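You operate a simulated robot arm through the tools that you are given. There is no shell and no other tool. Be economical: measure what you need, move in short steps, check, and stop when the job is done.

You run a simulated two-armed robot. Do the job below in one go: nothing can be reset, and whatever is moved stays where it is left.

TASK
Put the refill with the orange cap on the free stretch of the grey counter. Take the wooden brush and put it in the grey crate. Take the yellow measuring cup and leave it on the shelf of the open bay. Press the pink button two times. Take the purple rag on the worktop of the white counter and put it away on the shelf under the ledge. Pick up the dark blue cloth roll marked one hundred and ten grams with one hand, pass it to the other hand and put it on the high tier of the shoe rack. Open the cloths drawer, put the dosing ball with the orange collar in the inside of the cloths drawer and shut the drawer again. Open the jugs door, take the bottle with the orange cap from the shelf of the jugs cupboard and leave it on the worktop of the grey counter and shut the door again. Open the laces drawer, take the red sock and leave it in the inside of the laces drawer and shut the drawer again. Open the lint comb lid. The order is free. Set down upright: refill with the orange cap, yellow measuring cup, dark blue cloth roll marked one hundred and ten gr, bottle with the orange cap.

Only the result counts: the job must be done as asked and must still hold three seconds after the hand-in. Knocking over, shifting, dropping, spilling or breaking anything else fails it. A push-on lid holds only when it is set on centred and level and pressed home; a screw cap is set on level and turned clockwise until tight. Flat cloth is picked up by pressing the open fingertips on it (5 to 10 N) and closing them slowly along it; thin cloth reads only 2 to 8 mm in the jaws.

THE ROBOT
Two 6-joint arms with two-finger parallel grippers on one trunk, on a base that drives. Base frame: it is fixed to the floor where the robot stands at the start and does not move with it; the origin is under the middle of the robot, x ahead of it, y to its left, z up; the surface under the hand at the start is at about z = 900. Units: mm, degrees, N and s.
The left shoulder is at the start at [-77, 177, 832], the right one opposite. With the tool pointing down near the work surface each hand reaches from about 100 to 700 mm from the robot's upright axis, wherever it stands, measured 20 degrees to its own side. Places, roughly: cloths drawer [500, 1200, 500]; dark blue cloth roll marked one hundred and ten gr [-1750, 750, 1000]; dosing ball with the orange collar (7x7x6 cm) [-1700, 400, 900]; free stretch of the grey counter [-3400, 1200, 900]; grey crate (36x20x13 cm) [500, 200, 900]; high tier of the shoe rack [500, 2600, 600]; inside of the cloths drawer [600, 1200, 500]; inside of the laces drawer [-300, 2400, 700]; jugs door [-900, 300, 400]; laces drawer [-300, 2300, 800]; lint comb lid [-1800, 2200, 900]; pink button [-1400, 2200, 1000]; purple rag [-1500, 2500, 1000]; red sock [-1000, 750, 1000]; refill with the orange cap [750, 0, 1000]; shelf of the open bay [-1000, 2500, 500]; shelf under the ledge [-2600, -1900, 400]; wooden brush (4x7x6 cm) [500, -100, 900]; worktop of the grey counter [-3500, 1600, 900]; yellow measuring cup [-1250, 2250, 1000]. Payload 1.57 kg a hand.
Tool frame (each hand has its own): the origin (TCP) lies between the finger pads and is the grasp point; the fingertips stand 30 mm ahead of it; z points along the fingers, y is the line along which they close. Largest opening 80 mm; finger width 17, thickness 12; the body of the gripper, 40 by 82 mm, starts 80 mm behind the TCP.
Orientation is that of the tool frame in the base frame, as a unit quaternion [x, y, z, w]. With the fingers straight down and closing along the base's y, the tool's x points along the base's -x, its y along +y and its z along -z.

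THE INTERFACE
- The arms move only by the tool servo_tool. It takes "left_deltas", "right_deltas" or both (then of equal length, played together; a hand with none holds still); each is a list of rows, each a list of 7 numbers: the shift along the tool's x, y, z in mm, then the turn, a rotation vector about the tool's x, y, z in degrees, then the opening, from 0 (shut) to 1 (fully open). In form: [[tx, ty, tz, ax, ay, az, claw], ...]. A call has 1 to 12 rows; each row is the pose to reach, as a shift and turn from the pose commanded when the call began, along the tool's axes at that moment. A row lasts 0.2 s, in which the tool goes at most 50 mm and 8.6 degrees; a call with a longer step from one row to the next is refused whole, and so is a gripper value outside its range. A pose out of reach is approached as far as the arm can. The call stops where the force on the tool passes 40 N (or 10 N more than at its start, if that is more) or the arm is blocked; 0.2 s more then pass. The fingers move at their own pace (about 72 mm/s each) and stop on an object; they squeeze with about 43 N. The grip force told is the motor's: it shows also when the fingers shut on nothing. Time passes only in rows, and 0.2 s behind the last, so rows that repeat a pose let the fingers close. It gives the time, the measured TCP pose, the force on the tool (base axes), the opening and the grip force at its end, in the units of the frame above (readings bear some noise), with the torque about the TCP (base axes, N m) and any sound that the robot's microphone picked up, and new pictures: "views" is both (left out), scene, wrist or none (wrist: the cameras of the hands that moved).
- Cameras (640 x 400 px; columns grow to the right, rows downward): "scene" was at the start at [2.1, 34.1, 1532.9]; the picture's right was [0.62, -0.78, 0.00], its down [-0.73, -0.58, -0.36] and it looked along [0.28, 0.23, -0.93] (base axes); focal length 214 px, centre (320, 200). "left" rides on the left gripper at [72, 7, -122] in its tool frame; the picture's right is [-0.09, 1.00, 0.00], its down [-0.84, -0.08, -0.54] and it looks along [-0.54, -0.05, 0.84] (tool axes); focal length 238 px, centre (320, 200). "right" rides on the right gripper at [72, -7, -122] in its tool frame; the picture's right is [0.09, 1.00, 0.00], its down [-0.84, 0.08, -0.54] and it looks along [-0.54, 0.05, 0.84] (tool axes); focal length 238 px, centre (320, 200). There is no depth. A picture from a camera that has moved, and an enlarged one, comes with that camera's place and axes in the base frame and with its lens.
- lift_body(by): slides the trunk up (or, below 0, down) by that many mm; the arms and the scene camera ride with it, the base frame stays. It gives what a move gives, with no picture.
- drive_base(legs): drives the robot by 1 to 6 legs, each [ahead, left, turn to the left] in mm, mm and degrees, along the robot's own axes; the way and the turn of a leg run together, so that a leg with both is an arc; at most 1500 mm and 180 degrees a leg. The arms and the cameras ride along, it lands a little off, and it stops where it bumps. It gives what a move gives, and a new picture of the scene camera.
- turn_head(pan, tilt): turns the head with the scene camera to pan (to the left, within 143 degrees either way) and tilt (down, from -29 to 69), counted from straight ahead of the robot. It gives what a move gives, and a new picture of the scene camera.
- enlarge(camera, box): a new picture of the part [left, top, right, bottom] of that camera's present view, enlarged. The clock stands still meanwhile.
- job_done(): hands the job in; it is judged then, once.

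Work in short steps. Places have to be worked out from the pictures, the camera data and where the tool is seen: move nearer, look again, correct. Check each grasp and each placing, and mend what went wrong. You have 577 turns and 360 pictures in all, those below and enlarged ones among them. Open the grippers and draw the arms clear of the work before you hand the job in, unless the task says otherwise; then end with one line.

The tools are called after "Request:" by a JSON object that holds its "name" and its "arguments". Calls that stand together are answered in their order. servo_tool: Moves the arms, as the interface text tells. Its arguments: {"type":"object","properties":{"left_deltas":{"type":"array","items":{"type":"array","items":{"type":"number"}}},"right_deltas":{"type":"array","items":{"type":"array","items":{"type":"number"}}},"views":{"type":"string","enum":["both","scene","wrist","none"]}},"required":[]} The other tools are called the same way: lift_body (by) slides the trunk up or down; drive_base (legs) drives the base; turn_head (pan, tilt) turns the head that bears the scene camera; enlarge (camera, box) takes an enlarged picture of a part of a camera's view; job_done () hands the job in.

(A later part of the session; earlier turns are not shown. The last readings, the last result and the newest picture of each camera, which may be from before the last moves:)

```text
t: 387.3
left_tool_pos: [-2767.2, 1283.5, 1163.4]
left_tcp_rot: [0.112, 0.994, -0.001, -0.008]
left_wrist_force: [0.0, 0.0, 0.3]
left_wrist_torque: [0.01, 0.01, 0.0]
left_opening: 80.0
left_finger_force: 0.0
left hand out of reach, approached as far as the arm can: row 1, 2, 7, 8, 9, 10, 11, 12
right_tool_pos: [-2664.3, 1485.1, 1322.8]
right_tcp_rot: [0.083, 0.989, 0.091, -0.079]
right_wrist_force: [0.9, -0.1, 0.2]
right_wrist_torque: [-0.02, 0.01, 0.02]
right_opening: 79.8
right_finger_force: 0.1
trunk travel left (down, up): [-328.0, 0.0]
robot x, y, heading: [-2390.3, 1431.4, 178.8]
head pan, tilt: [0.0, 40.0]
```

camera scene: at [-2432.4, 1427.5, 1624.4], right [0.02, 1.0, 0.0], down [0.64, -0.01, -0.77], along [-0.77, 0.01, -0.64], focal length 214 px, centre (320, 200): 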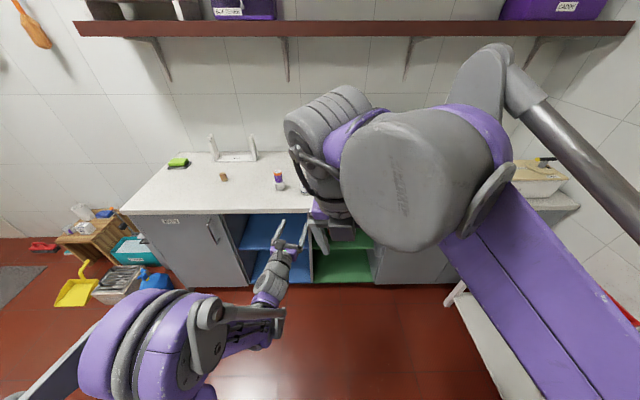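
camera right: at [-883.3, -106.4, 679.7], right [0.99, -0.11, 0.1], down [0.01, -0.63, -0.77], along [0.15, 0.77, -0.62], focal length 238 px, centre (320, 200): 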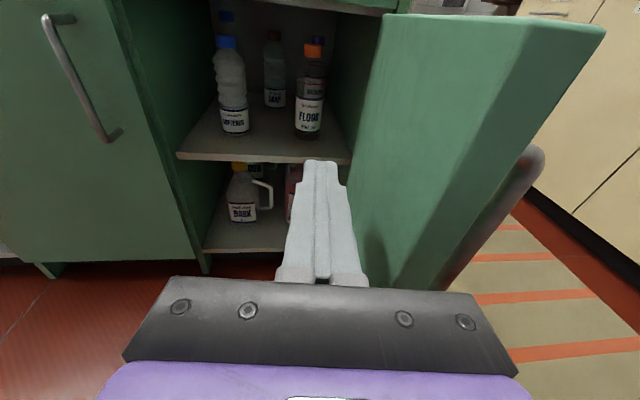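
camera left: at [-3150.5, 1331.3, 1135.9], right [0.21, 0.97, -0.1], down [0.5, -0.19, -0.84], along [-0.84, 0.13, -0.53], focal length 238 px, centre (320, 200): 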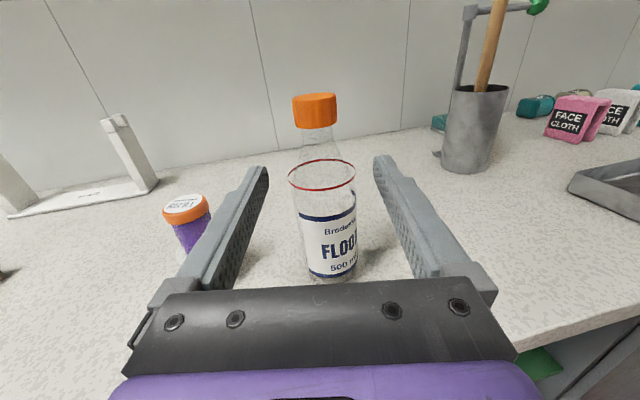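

Both hands need untwisting. First level the right tool, then unroll both together.

Request:
{"name": "servo_tool", "arguments": {"right_deltas": [[0, 0, 0, 5, -5, 0, 1], [0, 0, 0, 9.8, -9.9, 0, 1], [0, 0, 0, 9.8, -9.9, 0, 1]], "views": "none"}}

Request:
{"name": "servo_tool", "arguments": {"left_deltas": [[0, 0, 0, 0, 0, 8, 1], [0, 0, 0, 0, 0, 16, 1], [0, 0, 0, 0, 0, 24, 1], [0, 0, 0, 0, 0, 32, 1], [0, 0, 0, 0, 0, 40, 1], [0, 0, 0, 0, 0, 48, 1], [0, 0, 0, 0, 0, 56, 1], [0, 0, 0, 0, 0, 64, 1], [0, 0, 0, 0, 0, 72, 1], [0, 0, 0, 0, 0, 80, 1], [0, 0, 0, 0, 0, 84, 1], [0, 0, 0, 0, 0, 84, 1]], "right_deltas": [[0, 0, 0, 0, 0, -8, 1], [0, 0, 0, 0, 0, -16, 1], [0, 0, 0, 0, 0, -24, 1], [0, 0, 0, 0, 0, -32, 1], [0, 0, 0, 0, 0, -40, 1], [0, 0, 0, 0, 0, -48, 1], [0, 0, 0, 0, 0, -56, 1], [0, 0, 0, 0, 0, -64, 1], [0, 0, 0, 0, 0, -72, 1], [0, 0, 0, 0, 0, -80, 1], [0, 0, 0, 0, 0, -88, 1], [0, 0, 0, 0, 0, -94, 1]], "views": "none"}}

Request:
{"name": "servo_tool", "arguments": {"left_deltas": [[0, 0, 0, 0, 0, 8, 1], [0, 0, 0, 0, 0, 16, 1], [0, 0, 0, 0, 0, 24, 1], [0, 0, 0, 0, 0, 32, 1], [0, 0, 0, 0, 0, 40, 1], [0, 0, 0, 0, 0, 48, 1], [0, 0, 0, 0, 0, 56, 1], [0, 0, 0, 0, 0, 64, 1], [0, 0, 0, 0, 0, 72, 1], [0, 0, 0, 0, 0, 80, 1], [0, 0, 0, 0, 0, 84, 1], [0, 0, 0, 0, 0, 84, 1]], "right_deltas": [[0, 0, 0, 0, 0, -8, 1], [0, 0, 0, 0, 0, -16, 1], [0, 0, 0, 0, 0, -24, 1], [0, 0, 0, 0, 0, -32, 1], [0, 0, 0, 0, 0, -40, 1], [0, 0, 0, 0, 0, -48, 1], [0, 0, 0, 0, 0, -56, 1], [0, 0, 0, 0, 0, -64, 1], [0, 0, 0, 0, 0, -72, 1], [0, 0, 0, 0, 0, -80, 1], [0, 0, 0, 0, 0, -88, 1], [0, 0, 0, 0, 0, -94, 1]], "views": "none"}}

```text
t: 388.1
left_tool_pos: [-2768.3, 1284.8, 1164.2]
left_tcp_rot: [0.11, 0.994, 0.0, -0.008]
left_wrist_force: [0.0, -0.7, 0.3]
left_wrist_torque: [-0.03, 0.01, 0.0]
left_opening: 79.7
left_finger_force: 0.1
right_tool_pos: [-2667.2, 1485.6, 1323.2]
right_tcp_rot: [0.083, 0.989, 0.092, -0.077]
right_wrist_force: [-0.9, -0.2, -0.6]
right_wrist_torque: [-0.03, -0.01, 0.03]
right_opening: 80.0
right_finger_force: 0.0
right hand out of reach, approached as far as the arm can: row 1, 2, 3
trunk travel left (down, up): [-328.0, 0.0]
robot x, y, heading: [-2391.7, 1429.7, 179.0]
head pan, tilt: [0.0, 40.0]
```

```text
t: 390.7
left_tool_pos: [-2767.5, 1285.1, 1163.9]
left_tcp_rot: [0.744, 0.668, -0.007, -0.004]
left_wrist_force: [0.5, 0.5, -0.4]
left_wrist_torque: [0.02, -0.01, 0.0]
left_opening: 80.1
left_finger_force: 0.1
right_tool_pos: [-2666.8, 1484.7, 1322.7]
right_tcp_rot: [-0.667, 0.736, 0.12, 0.016]
right_wrist_force: [-0.5, -0.5, 0.2]
right_wrist_torque: [-0.02, 0.0, 0.02]
right_opening: 80.2
right_finger_force: 0.0
trunk travel left (down, up): [-328.0, 0.0]
robot x, y, heading: [-2388.6, 1428.6, 179.1]
head pan, tilt: [0.0, 40.0]
```

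```text
t: 393.3
left_tool_pos: [-2767.3, 1285.0, 1162.3]
left_tcp_rot: [1.0, -0.003, -0.008, 0.003]
left_wrist_force: [-0.2, 0.1, -0.3]
left_wrist_torque: [0.01, -0.01, 0.01]
left_opening: 79.9
left_finger_force: 0.1
right_tool_pos: [-2667.1, 1484.7, 1321.8]
right_tcp_rot: [0.993, -0.014, -0.071, -0.098]
right_wrist_force: [0.2, -0.3, 0.8]
right_wrist_torque: [0.01, -0.04, 0.01]
right_opening: 80.0
right_finger_force: 0.1
trunk travel left (down, up): [-328.0, 0.0]
robot x, y, heading: [-2388.7, 1429.4, 179.1]
head pan, tilt: [0.0, 40.0]
```

Right hand must be lowered to have room; I level it while moving down, forward and right.

Request:
{"name": "servo_tool", "arguments": {"right_deltas": [[-8, -15, 20, 0, 0, 0, 1], [-16, -30, 40, 0, 0, 0, 1], [-24, -50, 60, 0, 0, 0, 1], [-32, -70, 80, -2, 1.5, 0, 1], [-40, -90, 100, -5, 4, 0, 1], [-48, -110, 120, -8, 6, 0, 1], [-55, -130, 140, -11.1, 8.3, 0, 1], [-55, -130, 140, -11.1, 8.3, 0, 1]], "views": "none"}}

Request:
{"name": "lift_body", "arguments": {"by": -53}}

Request:
{"name": "drive_base", "arguments": {"legs": [[0, 0, 90], [830, 100, 0], [0, 0, 90]]}}

```text
t: 395.1
left_tool_pos: [-2767.7, 1285.8, 1163.6]
left_tcp_rot: [1.0, -0.002, -0.008, 0.003]
left_wrist_force: [1.0, -0.1, 0.2]
left_wrist_torque: [0.0, 0.03, 0.0]
left_opening: 80.2
left_finger_force: 0.1
right_tool_pos: [-2733.2, 1630.6, 1220.5]
right_tcp_rot: [0.991, -0.006, -0.016, -0.135]
right_wrist_force: [0.8, 0.2, 0.3]
right_wrist_torque: [0.04, 0.0, 0.01]
right_opening: 80.1
right_finger_force: 0.0
right hand out of reach, approached as far as the arm can: row 4, 5, 6, 7, 8
trunk travel left (down, up): [-328.0, 0.0]
robot x, y, heading: [-2390.1, 1425.2, 178.9]
head pan, tilt: [0.0, 40.0]
```

```text
t: 396.0
left_tool_pos: [-2767.9, 1285.3, 1108.6]
left_tcp_rot: [1.0, -0.002, -0.008, 0.002]
left_wrist_force: [-0.6, 0.7, -0.2]
left_wrist_torque: [-0.06, -0.02, 0.02]
left_opening: 80.2
left_finger_force: 0.1
right_tool_pos: [-2733.7, 1630.2, 1167.4]
right_tcp_rot: [0.991, -0.007, -0.017, -0.135]
right_wrist_force: [-0.8, -0.1, 0.0]
right_wrist_torque: [0.01, -0.02, -0.01]
right_opening: 80.1
right_finger_force: 0.0
trunk travel left (down, up): [-275.0, 53.0]
robot x, y, heading: [-2391.8, 1427.0, 179.0]
head pan, tilt: [0.0, 40.0]
```

```text
t: 408.2
left_tool_pos: [-1906.3, 757.1, 1110.1]
left_tcp_rot: [-0.018, 1.0, 0.003, 0.007]
left_wrist_force: [0.4, -0.4, 0.1]
left_wrist_torque: [-0.01, -0.01, 0.02]
left_opening: 80.2
left_finger_force: 0.1
right_tool_pos: [-1928.2, 413.1, 1165.9]
right_tcp_rot: [-0.014, 0.991, -0.135, 0.019]
right_wrist_force: [0.4, -0.5, -0.9]
right_wrist_torque: [0.01, 0.0, 0.01]
right_opening: 79.9
right_finger_force: 0.0
trunk travel left (down, up): [-275.0, 53.0]
robot x, y, heading: [-2274.5, 603.4, 1.3]
head pan, tilt: [0.0, 40.0]
camera scene: at [-2235.9, 601.2, 1568.8], right [0.02, -1.0, 0.0], down [-0.64, -0.01, -0.77], along [0.77, 0.02, -0.64], focal length 214 px, centre (320, 200)
```

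scene: 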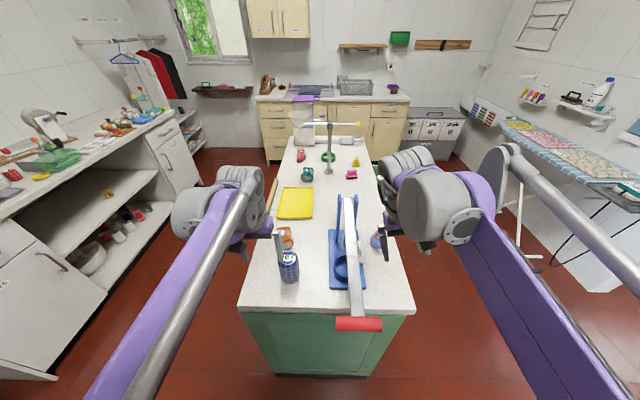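

Request:
{"name": "enlarge", "arguments": {"camera": "scene", "box": [230, 130, 420, 330]}}

```text
2.00 times, centred on (325, 230) of scene
camera zoom: at [-2235.9, 601.2, 1568.8], right [0.02, -1.0, 0.0], down [-0.64, -0.01, -0.77], along [0.77, 0.02, -0.64], focal length 429 px, centre (310, 140)
```

zoom: 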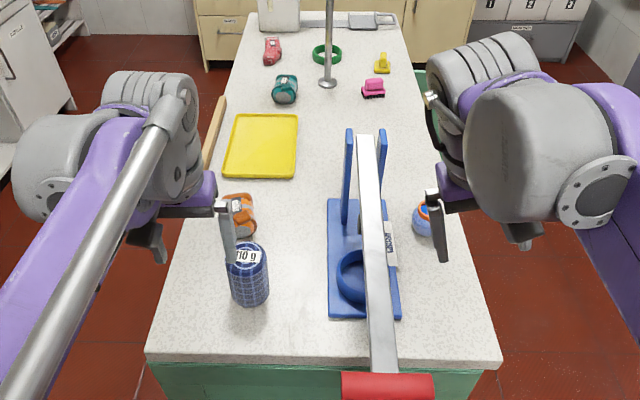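

The 110 g roll stands at about (-1840,712), top ≈1014; the dosing ball is near (-1690,389). I move the left hand over the roll and look.

Request:
{"name": "servo_tool", "arguments": {"left_deltas": [[-22, -15, 0, 0, 0, 0, 1], [-44, -30, 0, 0, 0, 0, 1], [-66, -46, 10, 0, 0, 0, 1], [-66, -46, 20, 0, 0, 0, 1]], "views": "wrist"}}

```text
t: 409.2
left_tool_pos: [-1837.1, 714.5, 1089.3]
left_tcp_rot: [-0.017, 1.0, 0.002, 0.008]
left_wrist_force: [-0.1, -0.6, -0.2]
left_wrist_torque: [-0.02, -0.01, -0.02]
left_opening: 79.7
left_finger_force: 0.1
right_tool_pos: [-1928.8, 412.3, 1167.5]
right_tcp_rot: [-0.014, 0.991, -0.135, 0.019]
right_wrist_force: [-0.1, -0.2, -0.3]
right_wrist_torque: [0.03, -0.01, 0.0]
right_opening: 79.5
right_finger_force: 0.0
trunk travel left (down, up): [-275.0, 53.0]
robot x, y, heading: [-2281.1, 600.3, 1.2]
head pan, tilt: [0.0, 40.0]
camera left: at [-1912.0, 717.4, 1209.8], right [0.06, 1.0, 0.01], down [0.83, -0.05, 0.56], along [0.55, -0.03, -0.83], focal length 238 px, centre (320, 200)
```

left: 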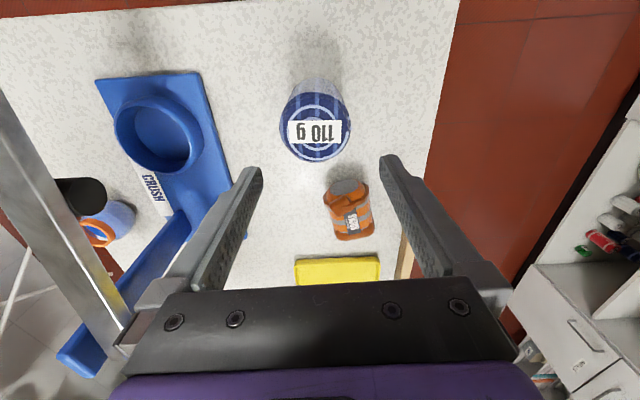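

Roll centre (-1849,712). I lower so the tips take its top 30 mm and close.

Request:
{"name": "servo_tool", "arguments": {"left_deltas": [[6, -2, 25, 0, 0, 0, 1], [12, -2, 50, 0, 0, 0, 1], [12, -2, 68, 0, 0, 0, 1], [12, -2, 76, 0, 0, 0, 1], [12, -2, 76, 0, 0, 0, 0.5], [12, -2, 76, 0, 0, 0, 0], [12, -2, 76, 0, 0, 0, 0], [12, -2, 76, 0, 0, 0, 0]], "views": "wrist"}}

```text
t: 411.0
left_tool_pos: [-1848.8, 711.1, 1014.4]
left_tcp_rot: [-0.018, 1.0, 0.003, 0.008]
left_wrist_force: [-0.6, -0.7, -0.3]
left_wrist_torque: [-0.18, 0.07, -0.02]
left_opening: 64.7
left_finger_force: 42.9
right_tool_pos: [-1927.7, 411.5, 1167.6]
right_tcp_rot: [-0.013, 0.991, -0.134, 0.018]
right_wrist_force: [-0.5, 0.6, 0.0]
right_wrist_torque: [-0.02, 0.0, -0.02]
right_opening: 79.9
right_finger_force: 0.1
trunk travel left (down, up): [-275.0, 53.0]
robot x, y, heading: [-2279.6, 601.0, 1.5]
head pan, tilt: [0.0, 40.0]
camera left: at [-1923.8, 714.5, 1134.9], right [0.06, 1.0, 0.01], down [0.83, -0.05, 0.55], along [0.55, -0.03, -0.83], focal length 238 px, centre (320, 200)
```

left: 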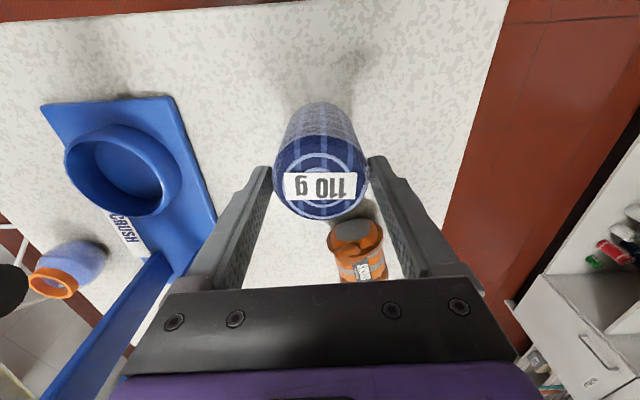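

Grip covers only ~14 mm of its top (top ≈998). I reopen, lower 14 mm, and close again.

Request:
{"name": "servo_tool", "arguments": {"left_deltas": [[0, 0, 0, 0, 0, 0, 0.95], [-3, 0, 0, 0, 0, 0, 1], [-3, 0, 8, 0, 0, 0, 1], [-3, 0, 14, 0, 0, 0, 1], [-3, 0, 14, 0, 0, 0, 0.5], [-3, 0, 14, 0, 0, 0, 0], [-3, 0, 14, 0, 0, 0, 0]], "views": "none"}}

Request:
{"name": "servo_tool", "arguments": {"left_deltas": [[0, 0, -15, 0, 0, 0, 0], [0, 0, -40, 0, 0, 0, 0], [0, 0, -75, 0, 0, 0, 0], [0, 0, -110, 0, 0, 0, 0], [0, 0, -130, 0, 0, 0, 0], [0, 0, -130, 0, 0, 0, 0]], "views": "both"}}

```text
t: 412.6
left_tool_pos: [-1845.6, 713.1, 1000.7]
left_tcp_rot: [-0.018, 1.0, 0.003, 0.008]
left_wrist_force: [-0.1, -1.1, 0.7]
left_wrist_torque: [-0.14, -0.04, 0.02]
left_opening: 64.7
left_finger_force: 43.1
right_tool_pos: [-1928.1, 412.7, 1166.2]
right_tcp_rot: [-0.013, 0.991, -0.135, 0.019]
right_wrist_force: [0.0, -1.0, 0.3]
right_wrist_torque: [0.01, 0.01, -0.02]
right_opening: 80.0
right_finger_force: 0.0
trunk travel left (down, up): [-275.0, 53.0]
robot x, y, heading: [-2279.3, 602.6, 1.5]
head pan, tilt: [0.0, 40.0]
```

```text
t: 414.0
left_tool_pos: [-1848.5, 713.1, 1131.5]
left_tcp_rot: [-0.018, 1.0, 0.003, 0.008]
left_wrist_force: [-0.2, 0.8, -2.0]
left_wrist_torque: [0.01, 0.02, 0.0]
left_opening: 64.3
left_finger_force: 42.9
right_tool_pos: [-1929.1, 413.3, 1165.8]
right_tcp_rot: [-0.013, 0.991, -0.134, 0.019]
right_wrist_force: [0.3, 0.5, -0.2]
right_wrist_torque: [0.01, 0.02, 0.04]
right_opening: 80.1
right_finger_force: 0.1
trunk travel left (down, up): [-275.0, 53.0]
robot x, y, heading: [-2278.2, 603.5, 1.3]
head pan, tilt: [0.0, 40.0]
camera scene: at [-2235.7, 601.3, 1568.8], right [0.02, -1.0, 0.0], down [-0.64, -0.01, -0.77], along [0.77, 0.02, -0.64], focal length 214 px, centre (320, 200)
camera left: at [-1923.6, 716.1, 1252.3], right [0.06, 1.0, 0.01], down [0.83, -0.05, 0.55], along [0.55, -0.03, -0.83], focal length 238 px, centre (320, 200)
```

scene: 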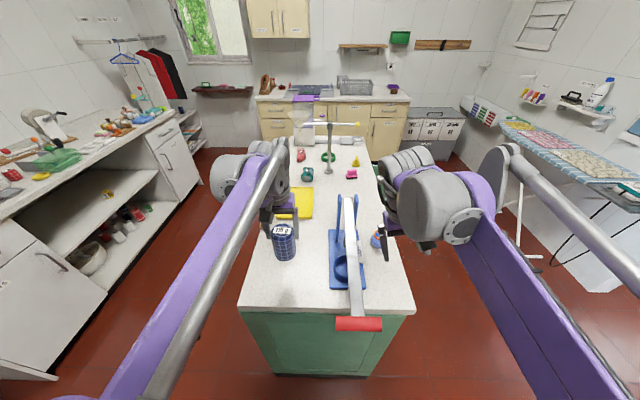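
left: 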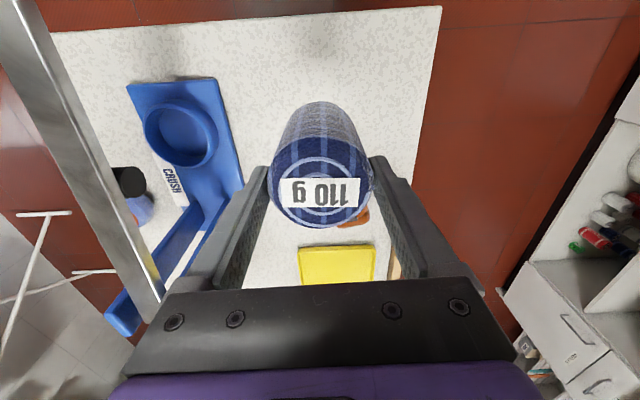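

Roll held (64 mm wide, base 100 mm below TCP). I back away 400 mm to do the hand-over in free space.

Request:
{"name": "drive_base", "arguments": {"legs": [[-400, 0, 0]]}}

Request:
{"name": "servo_tool", "arguments": {"right_deltas": [[0, 0, 0, 0, 0, 8, 1], [0, 0, 0, 0, 0, 16, 1], [0, 0, 0, 0, 0, 24, 1], [0, 0, 0, 0, 0, 32, 1], [0, 0, 0, 0, 0, 40, 1], [0, 0, 0, 0, 0, 48, 1], [0, 0, 0, 0, 0, 56, 1], [0, 0, 0, 0, 0, 64, 1], [0, 0, 0, 0, 0, 72, 1], [0, 0, 0, 0, 0, 80, 1], [0, 0, 0, 0, 0, 88, 1], [0, 0, 0, 0, 0, 92, 1]], "views": "none"}}

Request:
{"name": "servo_tool", "arguments": {"right_deltas": [[0, 0, 0, 0, 0, 8, 1], [0, 0, 0, 0, 0, 16, 1], [0, 0, 0, 0, 0, 24, 1], [0, 0, 0, 0, 0, 32, 1], [0, 0, 0, 0, 0, 40, 1], [0, 0, 0, 0, 0, 48, 1], [0, 0, 0, 0, 0, 56, 1], [0, 0, 0, 0, 0, 64, 1], [0, 0, 0, 0, 0, 72, 1], [0, 0, 0, 0, 0, 80, 1], [0, 0, 0, 0, 0, 86, 1], [0, 0, 0, 0, 0, 86, 1]], "views": "none"}}

```text
t: 416.5
left_tool_pos: [-2248.2, 704.6, 1131.0]
left_tcp_rot: [-0.018, 1.0, 0.003, 0.008]
left_wrist_force: [-0.2, 0.2, -1.7]
left_wrist_torque: [-0.04, 0.02, -0.02]
left_opening: 64.2
left_finger_force: 43.0
right_tool_pos: [-2327.7, 403.5, 1167.4]
right_tcp_rot: [-0.015, 0.991, -0.134, 0.019]
right_wrist_force: [0.1, -0.4, -0.9]
right_wrist_torque: [-0.03, 0.04, 0.0]
right_opening: 80.1
right_finger_force: 0.0
trunk travel left (down, up): [-275.0, 53.0]
robot x, y, heading: [-2679.0, 590.3, 1.5]
head pan, tilt: [0.0, 40.0]
camera scene: at [-2635.6, 592.0, 1568.8], right [0.02, -1.0, 0.0], down [-0.64, -0.02, -0.77], along [0.77, 0.02, -0.64], focal length 214 px, centre (320, 200)
```

scene: 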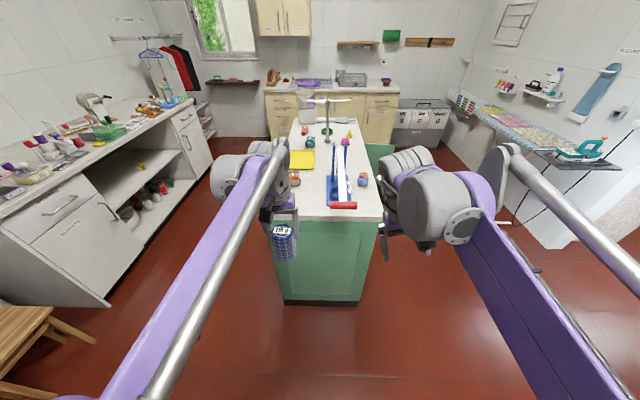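

```text
t: 419.1
left_tool_pos: [-2247.5, 703.2, 1131.9]
left_tcp_rot: [-0.018, 1.0, 0.003, 0.008]
left_wrist_force: [0.1, -0.1, -1.0]
left_wrist_torque: [-0.03, 0.02, -0.02]
left_opening: 64.7
left_finger_force: 42.8
right_tool_pos: [-2328.4, 403.3, 1165.9]
right_tcp_rot: [0.704, 0.698, -0.079, 0.11]
right_wrist_force: [-0.3, -0.3, -0.3]
right_wrist_torque: [0.02, 0.0, 0.0]
right_opening: 80.2
right_finger_force: 0.1
trunk travel left (down, up): [-275.0, 53.0]
robot x, y, heading: [-2678.8, 595.5, 1.4]
head pan, tilt: [0.0, 40.0]
```

```text
t: 421.7
left_tool_pos: [-2248.9, 705.4, 1131.3]
left_tcp_rot: [-0.018, 1.0, 0.003, 0.008]
left_wrist_force: [-0.1, 0.3, -2.3]
left_wrist_torque: [0.02, 0.02, 0.01]
left_opening: 64.6
left_finger_force: 42.7
right_tool_pos: [-2327.8, 403.3, 1166.9]
right_tcp_rot: [0.99, 0.03, 0.017, 0.136]
right_wrist_force: [-0.6, -0.3, -0.7]
right_wrist_torque: [0.0, -0.02, 0.03]
right_opening: 79.8
right_finger_force: 0.1
trunk travel left (down, up): [-275.0, 53.0]
robot x, y, heading: [-2680.3, 589.3, 1.4]
head pan, tilt: [0.0, 40.0]
```

I level the right tool while moving the left hand (roll) ahead and to the centre.

Request:
{"name": "servo_tool", "arguments": {"right_deltas": [[0, 0, 10, 5, -0.5, 0, 1], [0, 0, 20, 10, -1, 0, 1], [0, 0, 30, 15.7, -1.4, 0, 1], [0, 0, 30, 15.7, -1.4, 0, 1]], "left_deltas": [[-25, -20, 0, 0, 0, 0, 0], [-50, -42, 0, 0, 0, 0, 0], [-75, -64, 0, 0, 0, 0, 0], [-88, -85, 0, 0, 0, 0, 0]], "views": "none"}}

Request:
{"name": "servo_tool", "arguments": {"right_deltas": [[10, 0, 0, 0, 8, 0, 1], [20, 0, 0, 0, 16, 0, 1], [30, 0, 0, 0, 24, 0, 1], [40, -10, 0, 0, 32, 0, 1], [50, -20, 5, 0, 40, 0, 1], [60, -35, 10, 0, 48, 0, 1], [65, -50, 15, 0, 56, 0, 1], [65, -70, 20, 0, 64, 0, 1], [65, -90, 30, 0, 72, 0, 1], [65, -110, 40, 0, 80, 0, 1], [65, -130, 45, 0, 88, 0, 1], [65, -150, 50, 0, 90, 0, 1]], "views": "both"}}

```text
t: 422.7
left_tool_pos: [-2155.0, 620.7, 1132.6]
left_tcp_rot: [-0.018, 1.0, 0.002, 0.008]
left_wrist_force: [0.4, -0.1, -1.9]
left_wrist_torque: [-0.02, -0.02, 0.0]
left_opening: 64.4
left_finger_force: 43.2
right_tool_pos: [-2328.0, 407.3, 1161.8]
right_tcp_rot: [0.991, 0.031, 0.016, 0.13]
right_wrist_force: [0.5, -0.1, 0.7]
right_wrist_torque: [-0.02, -0.02, 0.02]
right_opening: 79.9
right_finger_force: 0.1
right hand out of reach, approached as far as the arm can: row 1, 2, 3, 4
trunk travel left (down, up): [-275.0, 53.0]
robot x, y, heading: [-2681.6, 595.2, 1.2]
head pan, tilt: [0.0, 40.0]
```

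```text
t: 425.3
left_tool_pos: [-2155.8, 622.5, 1132.0]
left_tcp_rot: [-0.018, 1.0, 0.002, 0.007]
left_wrist_force: [-0.6, 0.2, 0.0]
left_wrist_torque: [-0.02, -0.03, -0.02]
left_opening: 64.5
left_finger_force: 43.2
right_tool_pos: [-2271.6, 543.8, 1074.8]
right_tcp_rot: [0.689, 0.115, 0.712, 0.07]
right_wrist_force: [0.0, 0.4, 0.5]
right_wrist_torque: [-0.02, 0.01, 0.03]
right_opening: 80.1
right_finger_force: 0.1
trunk travel left (down, up): [-275.0, 53.0]
robot x, y, heading: [-2678.0, 590.5, 1.3]
head pan, tilt: [0.0, 40.0]
camera scene: at [-2635.1, 592.4, 1568.8], right [0.02, -1.0, 0.0], down [-0.64, -0.02, -0.77], along [0.77, 0.02, -0.64], focal length 214 px, centre (320, 200)
camera right: at [-2395.9, 560.3, 1140.6], right [0.05, -0.94, 0.35], down [-0.5, -0.32, -0.8], along [0.86, -0.13, -0.49], focal length 238 px, centre (320, 200)
```

scene: 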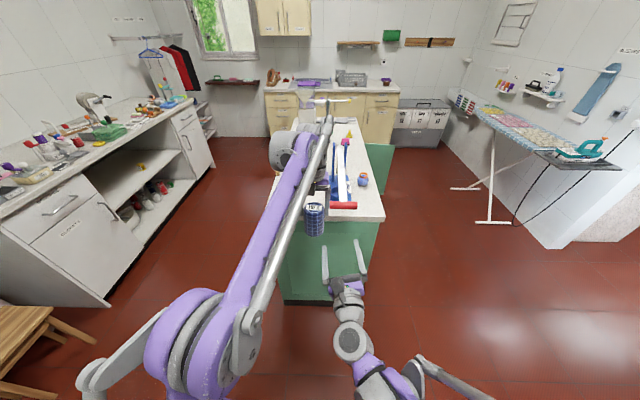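
right: 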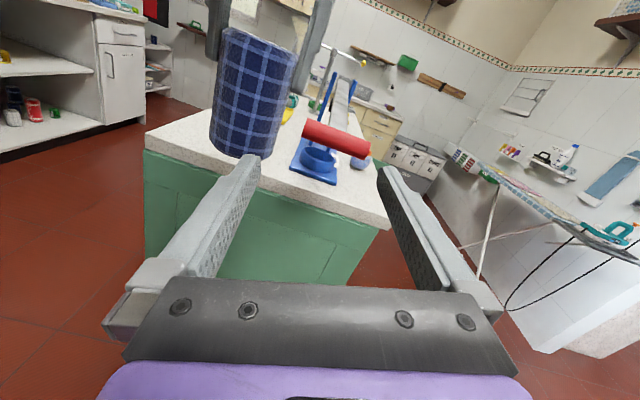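

The right tool is rolled by 15°; I fix that and line it up behind the roll.

Request:
{"name": "servo_tool", "arguments": {"right_deltas": [[6, -22, 1, 0, 0, 5, 1], [12, -45, 3, 0, 0, 10, 1], [18, -67, 5, 0, 0, 15, 1], [18, -67, 5, 0, 0, 15, 1]], "views": "wrist"}}

```text
t: 426.3
left_tool_pos: [-2155.7, 621.7, 1133.5]
left_tcp_rot: [-0.018, 1.0, 0.002, 0.008]
left_wrist_force: [-0.7, 0.0, -1.8]
left_wrist_torque: [0.02, 0.0, 0.0]
left_opening: 64.6
left_finger_force: 43.3
right_tool_pos: [-2271.2, 612.7, 1074.6]
right_tcp_rot: [0.698, 0.022, 0.716, -0.024]
right_wrist_force: [-0.2, 0.0, 0.3]
right_wrist_torque: [0.02, 0.02, -0.01]
right_opening: 80.0
right_finger_force: 0.1
trunk travel left (down, up): [-275.0, 53.0]
robot x, y, heading: [-2675.7, 593.4, 1.4]
head pan, tilt: [0.0, 40.0]
camera right: at [-2394.3, 611.5, 1145.5], right [0.06, -0.99, 0.09], down [-0.52, -0.11, -0.85], along [0.85, 0.01, -0.52], focal length 238 px, centre (320, 200)
```

right: 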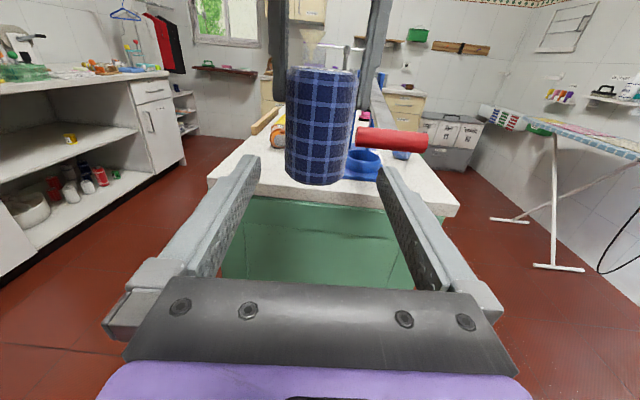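

Well aligned; I advance the right hand around the roll's lower half and close.

Request:
{"name": "servo_tool", "arguments": {"right_deltas": [[0, 0, 25, 0, 0, 0, 1], [0, 0, 50, 0, 0, 0, 1], [0, 0, 75, 0, 0, 0, 1], [0, 0, 95, 0, 0, 0, 1], [0, 0, 112, 0, 0, 0, 1], [0, 0, 112, 0, 0, 0, 1]], "views": "wrist"}}

```text
t: 427.7
left_tool_pos: [-2157.0, 622.3, 1131.4]
left_tcp_rot: [-0.018, 1.0, 0.003, 0.008]
left_wrist_force: [0.6, 0.7, -1.6]
left_wrist_torque: [-0.03, -0.02, -0.03]
left_opening: 64.3
left_finger_force: 43.1
right_tool_pos: [-2157.4, 619.3, 1078.2]
right_tcp_rot: [0.698, 0.022, 0.715, -0.023]
right_wrist_force: [-0.3, 0.5, 0.4]
right_wrist_torque: [0.01, -0.05, -0.01]
right_opening: 79.9
right_finger_force: 0.0
trunk travel left (down, up): [-275.0, 53.0]
robot x, y, heading: [-2679.8, 590.8, 1.8]
head pan, tilt: [0.0, 40.0]
camera right: at [-2280.7, 619.5, 1148.2], right [0.06, -0.99, 0.09], down [-0.52, -0.11, -0.85], along [0.85, 0.01, -0.52], focal length 238 px, centre (320, 200)
```

right: 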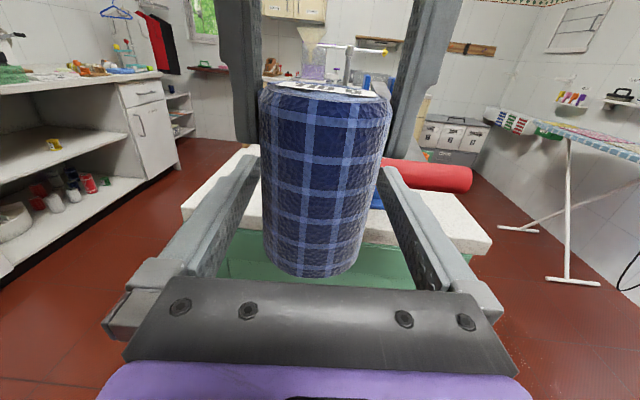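

Roll is between the right pads. Closing the right, then opening the left.

Request:
{"name": "servo_tool", "arguments": {"right_deltas": [[0, 0, 0, 0, 0, 0, 0.8], [0, 0, 0, 0, 0, 0, 0.4], [0, 0, 0, 0, 0, 0, 0], [0, 0, 0, 0, 0, 0, 0]], "views": "none"}}

Request:
{"name": "servo_tool", "arguments": {"left_deltas": [[0, 0, 0, 0, 0, 0, 0.9], [0, 0, 0, 0, 0, 0, 1], [0, 0, 0, 0, 0, 0, 1], [0, 0, -20, 0, 0, 0, 1], [0, 0, -50, 0, 0, 0, 1], [0, 20, -80, 0, 0, 0, 1], [0, 60, -80, 0, 0, 0, 1], [0, 105, -80, 0, 0, 0, 1]], "views": "both"}}

```text
t: 428.7
left_tool_pos: [-2155.7, 621.7, 1131.9]
left_tcp_rot: [-0.018, 1.0, 0.002, 0.009]
left_wrist_force: [-2.2, -10.0, 0.5]
left_wrist_torque: [-0.68, 0.1, -0.02]
left_opening: 64.3
left_finger_force: 42.8
right_tool_pos: [-2158.0, 621.6, 1078.3]
right_tcp_rot: [0.699, 0.023, 0.714, -0.025]
right_wrist_force: [2.7, 8.6, -0.1]
right_wrist_torque: [0.15, 0.01, -0.01]
right_opening: 64.3
right_finger_force: 42.9
trunk travel left (down, up): [-275.0, 53.0]
robot x, y, heading: [-2678.7, 589.1, 1.3]
head pan, tilt: [0.0, 40.0]
```

```text
t: 430.5
left_tool_pos: [-2161.8, 729.5, 1214.2]
left_tcp_rot: [-0.017, 1.0, 0.002, 0.008]
left_wrist_force: [-0.5, -0.3, -0.4]
left_wrist_torque: [-0.03, -0.03, 0.02]
left_opening: 79.9
left_finger_force: 0.0
left hand out of reach, approached as far as the arm can: row 6
right_tool_pos: [-2158.2, 622.2, 1077.5]
right_tcp_rot: [0.698, 0.023, 0.715, -0.024]
right_wrist_force: [0.7, 0.5, -0.3]
right_wrist_torque: [0.02, 0.01, -0.01]
right_opening: 64.1
right_finger_force: 43.1
trunk travel left (down, up): [-275.0, 53.0]
robot x, y, heading: [-2678.6, 591.9, 1.3]
head pan, tilt: [0.0, 40.0]
camera scene: at [-2635.9, 593.3, 1568.8], right [0.02, -1.0, 0.0], down [-0.64, -0.02, -0.77], along [0.77, 0.02, -0.64], focal length 214 px, centre (320, 200)
camera left: at [-2237.4, 732.7, 1334.9], right [0.06, 1.0, 0.01], down [0.83, -0.05, 0.56], along [0.55, -0.03, -0.83], focal length 238 px, centre (320, 200)
```

scene: 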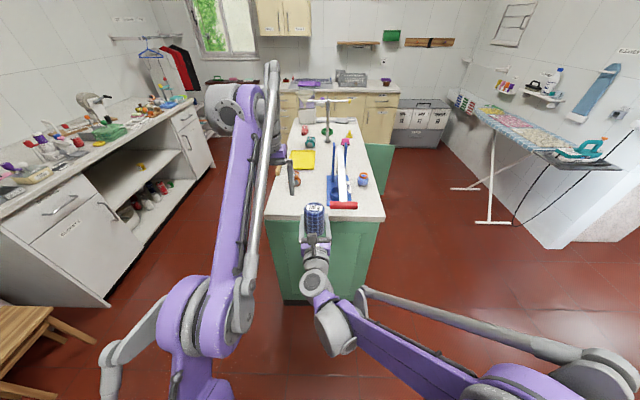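
left: 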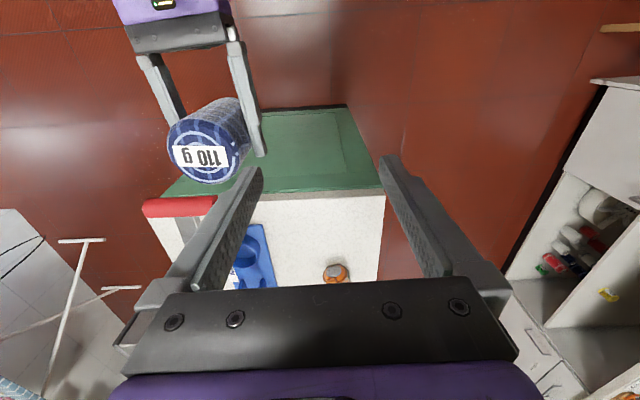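

Hand-over done; the right hand holds the roll upright. I raise it and move it to the right, then drive to the island's south side for the dosing ball.

Request:
{"name": "servo_tool", "arguments": {"right_deltas": [[15, 30, 0, 0, 0, 0, 0], [30, 60, 0, 0, 0, 0, 0], [45, 95, 0, 0, 0, 0, 0], [60, 130, 0, 0, 0, 0, 0], [70, 165, 0, 0, 0, 0, 0], [70, 200, 0, 0, 0, 0, 0], [70, 230, 0, 0, 0, 0, 0]], "views": "none"}}

Request:
{"name": "drive_base", "arguments": {"legs": [[0, -870, -1.3], [1020, 0, 0], [0, 0, 90], [200, 0, 0]]}}

```text
t: 432.1
left_tool_pos: [-2161.6, 728.6, 1214.7]
left_tcp_rot: [-0.018, 1.0, 0.003, 0.007]
left_wrist_force: [0.6, 0.2, 0.7]
left_wrist_torque: [0.03, -0.04, -0.02]
left_opening: 79.9
left_finger_force: 0.0
right_tool_pos: [-2146.4, 438.9, 1149.7]
right_tcp_rot: [0.7, 0.011, 0.714, -0.01]
right_wrist_force: [0.3, -0.6, -1.8]
right_wrist_torque: [-0.02, 0.01, 0.02]
right_opening: 64.1
right_finger_force: 42.9
right hand out of reach, approached as far as the arm can: row 6, 7
trunk travel left (down, up): [-275.0, 53.0]
robot x, y, heading: [-2677.7, 591.3, 1.3]
head pan, tilt: [0.0, 40.0]
```

```text
t: 450.1
left_tool_pos: [-1779.2, 410.2, 1213.7]
left_tcp_rot: [-0.702, 0.712, 0.007, 0.004]
left_wrist_force: [-0.8, 1.0, 0.1]
left_wrist_torque: [0.0, 0.01, 0.02]
left_opening: 79.9
left_finger_force: 0.1
right_tool_pos: [-1490.1, 410.8, 1148.3]
right_tcp_rot: [0.499, 0.491, 0.51, -0.5]
right_wrist_force: [-0.3, 0.1, -1.9]
right_wrist_torque: [-0.01, 0.0, 0.0]
right_opening: 64.2
right_finger_force: 43.3
trunk travel left (down, up): [-275.0, 53.0]
robot x, y, heading: [-1672.0, -115.8, 88.2]
head pan, tilt: [0.0, 40.0]
camera scene: at [-1668.7, -70.5, 1568.7], right [1.0, -0.03, 0.0], down [-0.02, -0.64, -0.77], along [0.02, 0.77, -0.64], focal length 214 px, centre (320, 200)
```

scene: 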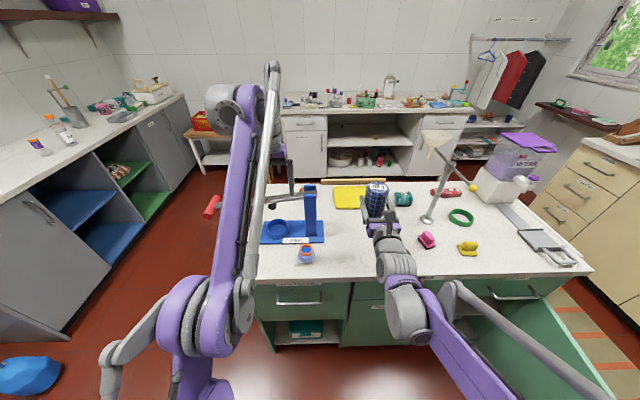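

Ball at about (-1707,394). I move the left hand over it.

Request:
{"name": "servo_tool", "arguments": {"left_deltas": [[5, -25, 20, 0, 0, 0, 1], [10, -50, 50, 0, 0, 0, 1], [16, -72, 90, 0, 0, 0, 1], [16, -72, 130, 0, 0, 0, 1], [16, -72, 160, 0, 0, 0, 1]], "views": "wrist"}}

```text
t: 451.3
left_tool_pos: [-1707.5, 397.5, 1054.1]
left_tcp_rot: [-0.702, 0.712, 0.008, 0.004]
left_wrist_force: [-0.1, 0.1, 0.3]
left_wrist_torque: [-0.02, 0.0, -0.02]
left_opening: 79.9
left_finger_force: 0.1
right_tool_pos: [-1490.6, 410.8, 1149.2]
right_tcp_rot: [0.499, 0.491, 0.51, -0.5]
right_wrist_force: [-0.2, 0.2, -1.9]
right_wrist_torque: [0.01, -0.01, 0.01]
right_opening: 63.8
right_finger_force: 43.4
trunk travel left (down, up): [-275.0, 53.0]
robot x, y, heading: [-1668.6, -112.9, 88.9]
head pan, tilt: [0.0, 40.0]
camera left: at [-1715.6, 322.1, 1175.0], right [-0.99, 0.11, 0.01], down [0.09, 0.83, 0.55], along [0.05, 0.55, -0.83], focal length 238 px, centre (320, 200)
```

left: 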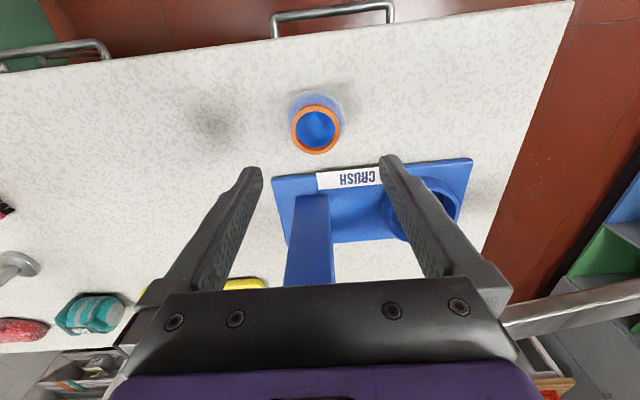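

Centred on the ball. I lower to z≈942 and close.

Request:
{"name": "servo_tool", "arguments": {"left_deltas": [[7, 0, 40, 0, 0, 0, 1], [7, 0, 80, 0, 0, 0, 1], [7, 0, 100, 0, 0, 0, 1], [7, 0, 112, 0, 0, 0, 1], [7, 0, 112, 0, 0, 0, 0.5], [7, 0, 112, 0, 0, 0, 0], [7, 0, 112, 0, 0, 0, 0]], "views": "wrist"}}

```text
t: 452.9
left_tool_pos: [-1708.1, 389.6, 941.2]
left_tcp_rot: [-0.702, 0.712, 0.007, 0.003]
left_wrist_force: [-1.0, 0.4, -0.4]
left_wrist_torque: [0.0, -0.02, -0.02]
left_opening: 59.8
left_finger_force: 43.2
right_tool_pos: [-1490.8, 410.6, 1149.5]
right_tcp_rot: [0.499, 0.491, 0.51, -0.5]
right_wrist_force: [0.0, -1.1, -1.6]
right_wrist_torque: [-0.02, -0.01, 0.02]
right_opening: 63.7
right_finger_force: 42.9
trunk travel left (down, up): [-275.0, 53.0]
robot x, y, heading: [-1672.8, -114.5, 88.8]
head pan, tilt: [0.0, 40.0]
camera left: at [-1716.2, 315.3, 1061.4], right [-0.99, 0.11, 0.01], down [0.09, 0.83, 0.55], along [0.05, 0.55, -0.83], focal length 238 px, centre (320, 200)
```

left: 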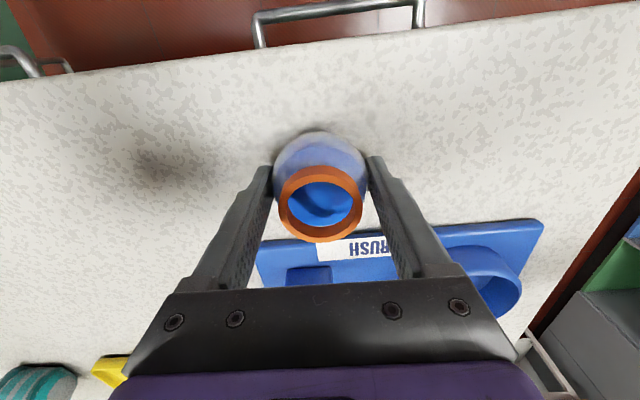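

Ball gripped. I lift it, then drive east past the open door and north toward the shoe rack.

Request:
{"name": "servo_tool", "arguments": {"left_deltas": [[0, 0, -40, 0, 0, 0, 0], [0, 0, -80, 0, 0, 0, 0], [10, 0, -120, 0, 0, 0, 0], [30, 0, -160, 0, 0, 0, 0], [60, 10, -180, 0, 0, 0, 0], [90, 20, -180, 0, 0, 0, 0]], "views": "none"}}

Request:
{"name": "drive_base", "arguments": {"legs": [[-320, 0, 1], [0, -1480, 0], [1100, 0, 0], [900, 0, 0]]}}

```text
t: 454.3
left_tool_pos: [-1729.1, 296.8, 1122.2]
left_tcp_rot: [-0.702, 0.712, 0.006, 0.004]
left_wrist_force: [0.9, -0.5, -0.3]
left_wrist_torque: [-0.04, -0.01, -0.02]
left_opening: 60.1
left_finger_force: 43.1
right_tool_pos: [-1490.3, 409.3, 1150.5]
right_tcp_rot: [0.499, 0.491, 0.51, -0.5]
right_wrist_force: [-0.2, -0.7, -2.0]
right_wrist_torque: [-0.01, 0.01, 0.03]
right_opening: 63.8
right_finger_force: 43.2
trunk travel left (down, up): [-275.0, 53.0]
robot x, y, heading: [-1668.6, -115.6, 88.6]
head pan, tilt: [0.0, 40.0]
```

```text
t: 478.7
left_tool_pos: [-212.6, 1978.8, 1122.6]
left_tcp_rot: [-0.7, 0.714, 0.008, 0.003]
left_wrist_force: [0.4, -0.4, -0.7]
left_wrist_torque: [0.01, 0.0, 0.02]
left_opening: 59.4
left_finger_force: 43.3
right_tool_pos: [27.5, 2090.9, 1149.1]
right_tcp_rot: [0.5, 0.489, 0.512, -0.499]
right_wrist_force: [-1.0, 0.1, -1.4]
right_wrist_torque: [0.0, -0.03, 0.0]
right_opening: 63.9
right_finger_force: 43.0
trunk travel left (down, up): [-275.0, 53.0]
robot x, y, heading: [-151.9, 1571.7, 88.2]
head pan, tilt: [0.0, 40.0]
camera scene: at [-153.2, 1610.5, 1568.7], right [1.0, -0.03, 0.0], down [-0.02, -0.64, -0.77], along [0.02, 0.77, -0.64], focal length 214 px, centre (320, 200)
```

scene: 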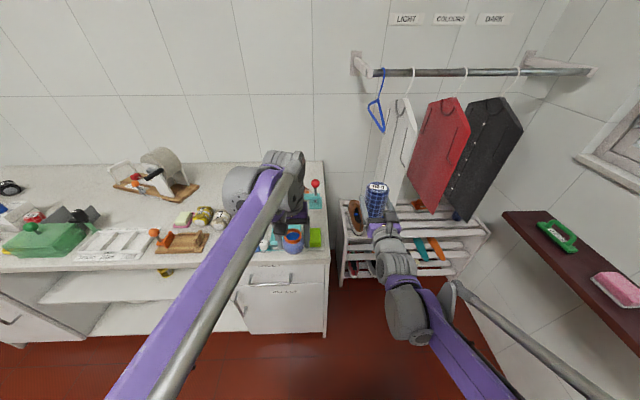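

Request:
{"name": "enlarge", "arguments": {"camera": "scene", "box": [320, 160, 510, 300]}}

```text
2.86 times, centred on (415, 230) of scene
camera zoom: at [-153.2, 1610.5, 1568.7], right [1.0, -0.03, 0.0], down [-0.02, -0.64, -0.77], along [0.02, 0.77, -0.64], focal length 613 px, centre (49, 114)
```

zoom: 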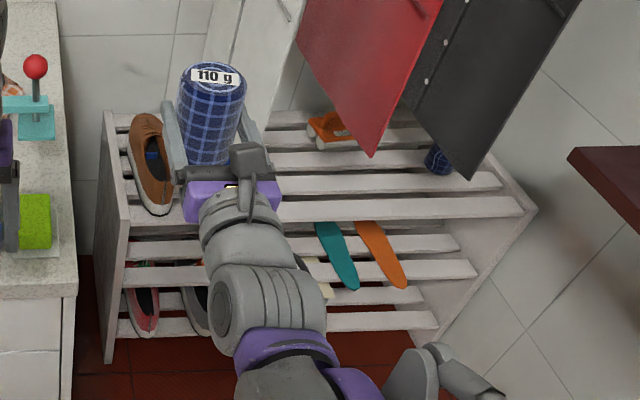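

The high tier (z≈600, front y≈2445) is free at its front middle. I line the robot up, lower the trunk, and bring the roll to tier height.

Request:
{"name": "drive_base", "arguments": {"legs": [[0, -270, 1.8], [150, 0, 0]]}}

Request:
{"name": "lift_body", "arguments": {"by": -265}}

Request:
{"name": "servo_tool", "arguments": {"left_deltas": [[15, 0, -5, 0, 0, 0, 0], [30, 0, -10, 0, 0, 0, 0], [50, 0, -15, 0, 0, 0, 0], [70, 0, -20, 0, 0, 0, 0], [80, 0, -20, 0, 0, 0, 0], [80, 0, -20, 0, 0, 0, 0]], "right_deltas": [[-30, 0, 10, 0, 0, 0, 0], [-60, 0, 20, 0, 0, 0, 0], [-90, 0, 30, 0, 0, 0, 0], [-120, 0, 40, 0, 0, 0, 0], [-150, 0, 50, 0, 0, 0, 0], [-180, 0, 55, 0, 0, 0, 0]], "views": "both"}}

```text
t: 482.7
left_tool_pos: [50.8, 2123.1, 1122.9]
left_tcp_rot: [0.71, -0.704, -0.007, -0.004]
left_wrist_force: [0.0, 0.4, -1.0]
left_wrist_torque: [0.01, 0.02, 0.02]
left_opening: 59.4
left_finger_force: 43.5
right_tool_pos: [287.0, 2241.5, 1148.9]
right_tcp_rot: [-0.493, -0.497, -0.504, 0.506]
right_wrist_force: [0.4, -0.2, -1.3]
right_wrist_torque: [-0.03, 0.02, -0.05]
right_opening: 64.0
right_finger_force: 42.6
trunk travel left (down, up): [-275.0, 53.0]
robot x, y, heading: [120.3, 1715.6, 89.9]
head pan, tilt: [0.0, 40.0]
camera scene: at [120.1, 1756.5, 1568.7], right [1.0, 0.0, 0.0], down [0.0, -0.64, -0.77], along [0.0, 0.77, -0.64], focal length 214 px, centre (320, 200)
```

scene: 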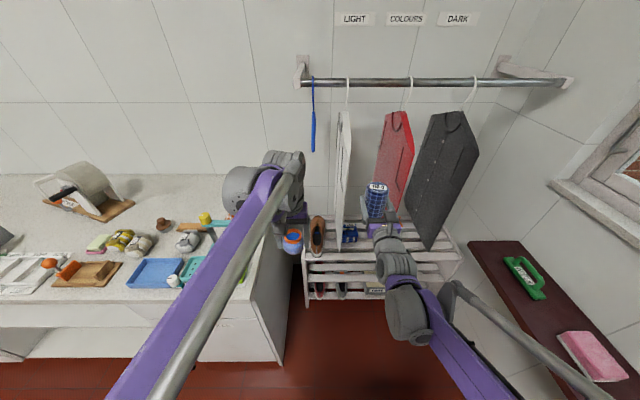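

```text
t: 485.4
left_tool_pos: [51.8, 2123.4, 857.2]
left_tcp_rot: [0.71, -0.704, -0.007, -0.003]
left_wrist_force: [0.4, 0.2, -0.6]
left_wrist_torque: [0.0, 0.04, -0.02]
left_opening: 59.3
left_finger_force: 42.9
right_tool_pos: [286.1, 2241.5, 884.1]
right_tcp_rot: [0.494, 0.496, 0.506, -0.505]
right_wrist_force: [0.0, -0.4, -1.5]
right_wrist_torque: [0.02, 0.01, -0.01]
right_opening: 63.7
right_finger_force: 43.0
trunk travel left (down, up): [-10.0, 318.0]
robot x, y, heading: [124.0, 1710.2, 89.9]
head pan, tilt: [0.0, 40.0]
```

```text
t: 486.8
left_tool_pos: [51.5, 2041.5, 874.2]
left_tcp_rot: [0.711, -0.703, -0.008, -0.003]
left_wrist_force: [0.1, -0.4, -0.7]
left_wrist_torque: [-0.02, -0.01, 0.02]
left_opening: 59.2
left_finger_force: 42.4
right_tool_pos: [285.5, 2300.3, 704.9]
right_tcp_rot: [0.496, 0.494, 0.507, -0.502]
right_wrist_force: [0.1, -0.1, -1.2]
right_wrist_torque: [0.01, -0.01, -0.01]
right_opening: 63.7
right_finger_force: 43.0
trunk travel left (down, up): [-10.0, 318.0]
robot x, y, heading: [121.1, 1717.9, 89.6]
head pan, tilt: [0.0, 40.0]
camera scene: at [120.3, 1806.8, 1297.7], right [1.0, 0.0, 0.0], down [0.0, -0.64, -0.77], along [0.0, 0.77, -0.64], focal length 214 px, centre (320, 200)
camera right: at [278.7, 2177.2, 775.7], right [1.0, -0.01, 0.1], down [0.08, -0.53, -0.85], along [0.06, 0.85, -0.52], focal length 238 px, centre (320, 200)
camera left: at [44.9, 1967.9, 995.8], right [-1.0, 0.08, 0.01], down [0.07, 0.83, 0.55], along [0.04, 0.55, -0.83], focal length 238 px, centre (320, 200)
```

scene: 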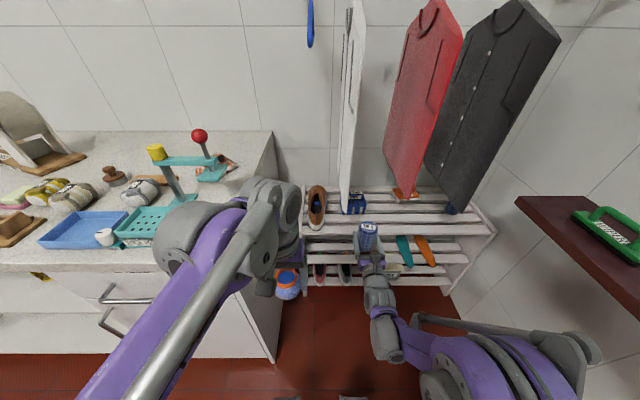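
right: 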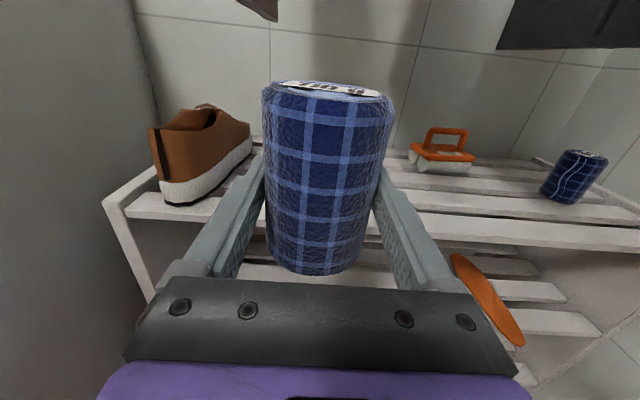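
left: 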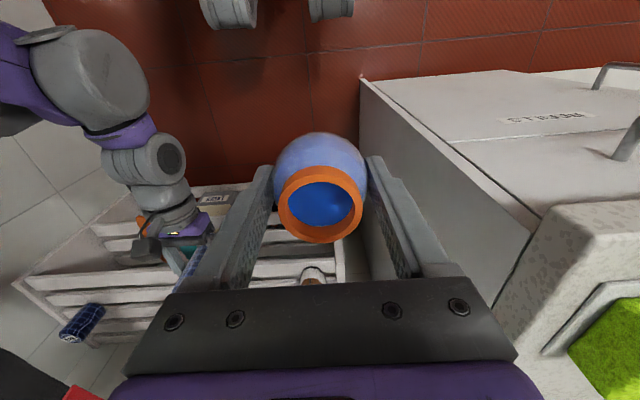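

I shift right 95 mm to a clear part of the tier and drive in 165 mm with the roll above it.

Request:
{"name": "drive_base", "arguments": {"legs": [[0, -95, 0], [165, 0, 0]]}}

Request:
{"name": "enlarge", "arguments": {"camera": "right", "box": [0, 0, 640, 400]}}

```text
t: 489.4
left_tool_pos: [147.6, 2205.7, 874.6]
left_tcp_rot: [0.709, -0.705, -0.008, -0.004]
left_wrist_force: [-0.5, 0.0, 0.6]
left_wrist_torque: [-0.01, 0.01, 0.01]
left_opening: 59.1
left_finger_force: 42.8
right_tool_pos: [382.8, 2463.6, 706.1]
right_tcp_rot: [0.497, 0.494, 0.507, -0.502]
right_wrist_force: [-0.9, 0.2, -1.8]
right_wrist_torque: [0.0, 0.01, 0.01]
right_opening: 63.9
right_finger_force: 43.0
trunk travel left (down, up): [-10.0, 318.0]
robot x, y, heading: [216.5, 1877.4, 89.7]
head pan, tilt: [0.0, 40.0]
camera scene: at [215.6, 1971.0, 1297.7], right [1.0, 0.0, 0.0], down [0.0, -0.64, -0.77], along [0.0, 0.77, -0.64], focal length 214 px, centre (320, 200)
```

scene: 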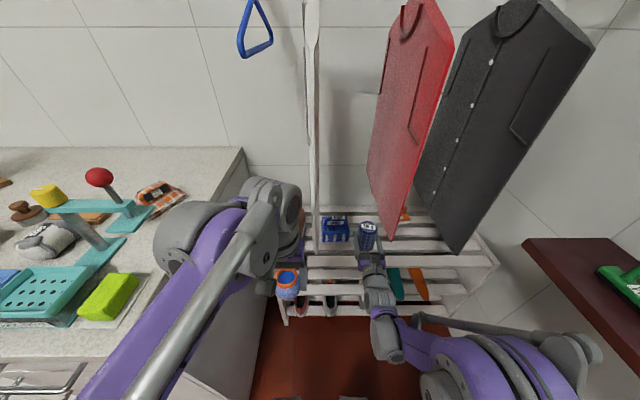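

```text
1.00 times, centred on (320, 200) of right (not enlarged: the box is as wide or as high as the picture)
camera zoom: at [374.6, 2341.0, 776.1], right [1.0, -0.01, 0.1], down [0.08, -0.53, -0.85], along [0.06, 0.85, -0.52], focal length 238 px, centre (320, 200)
```

zoom: 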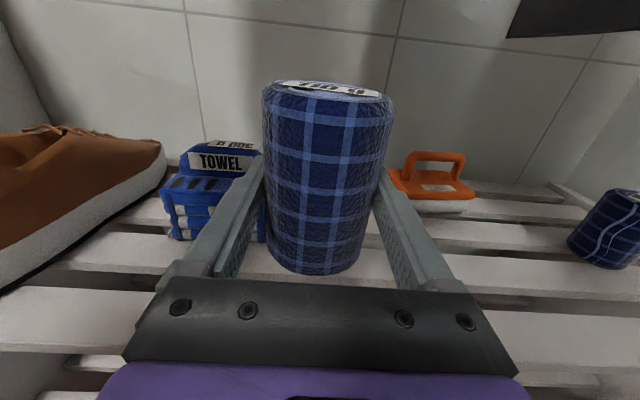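

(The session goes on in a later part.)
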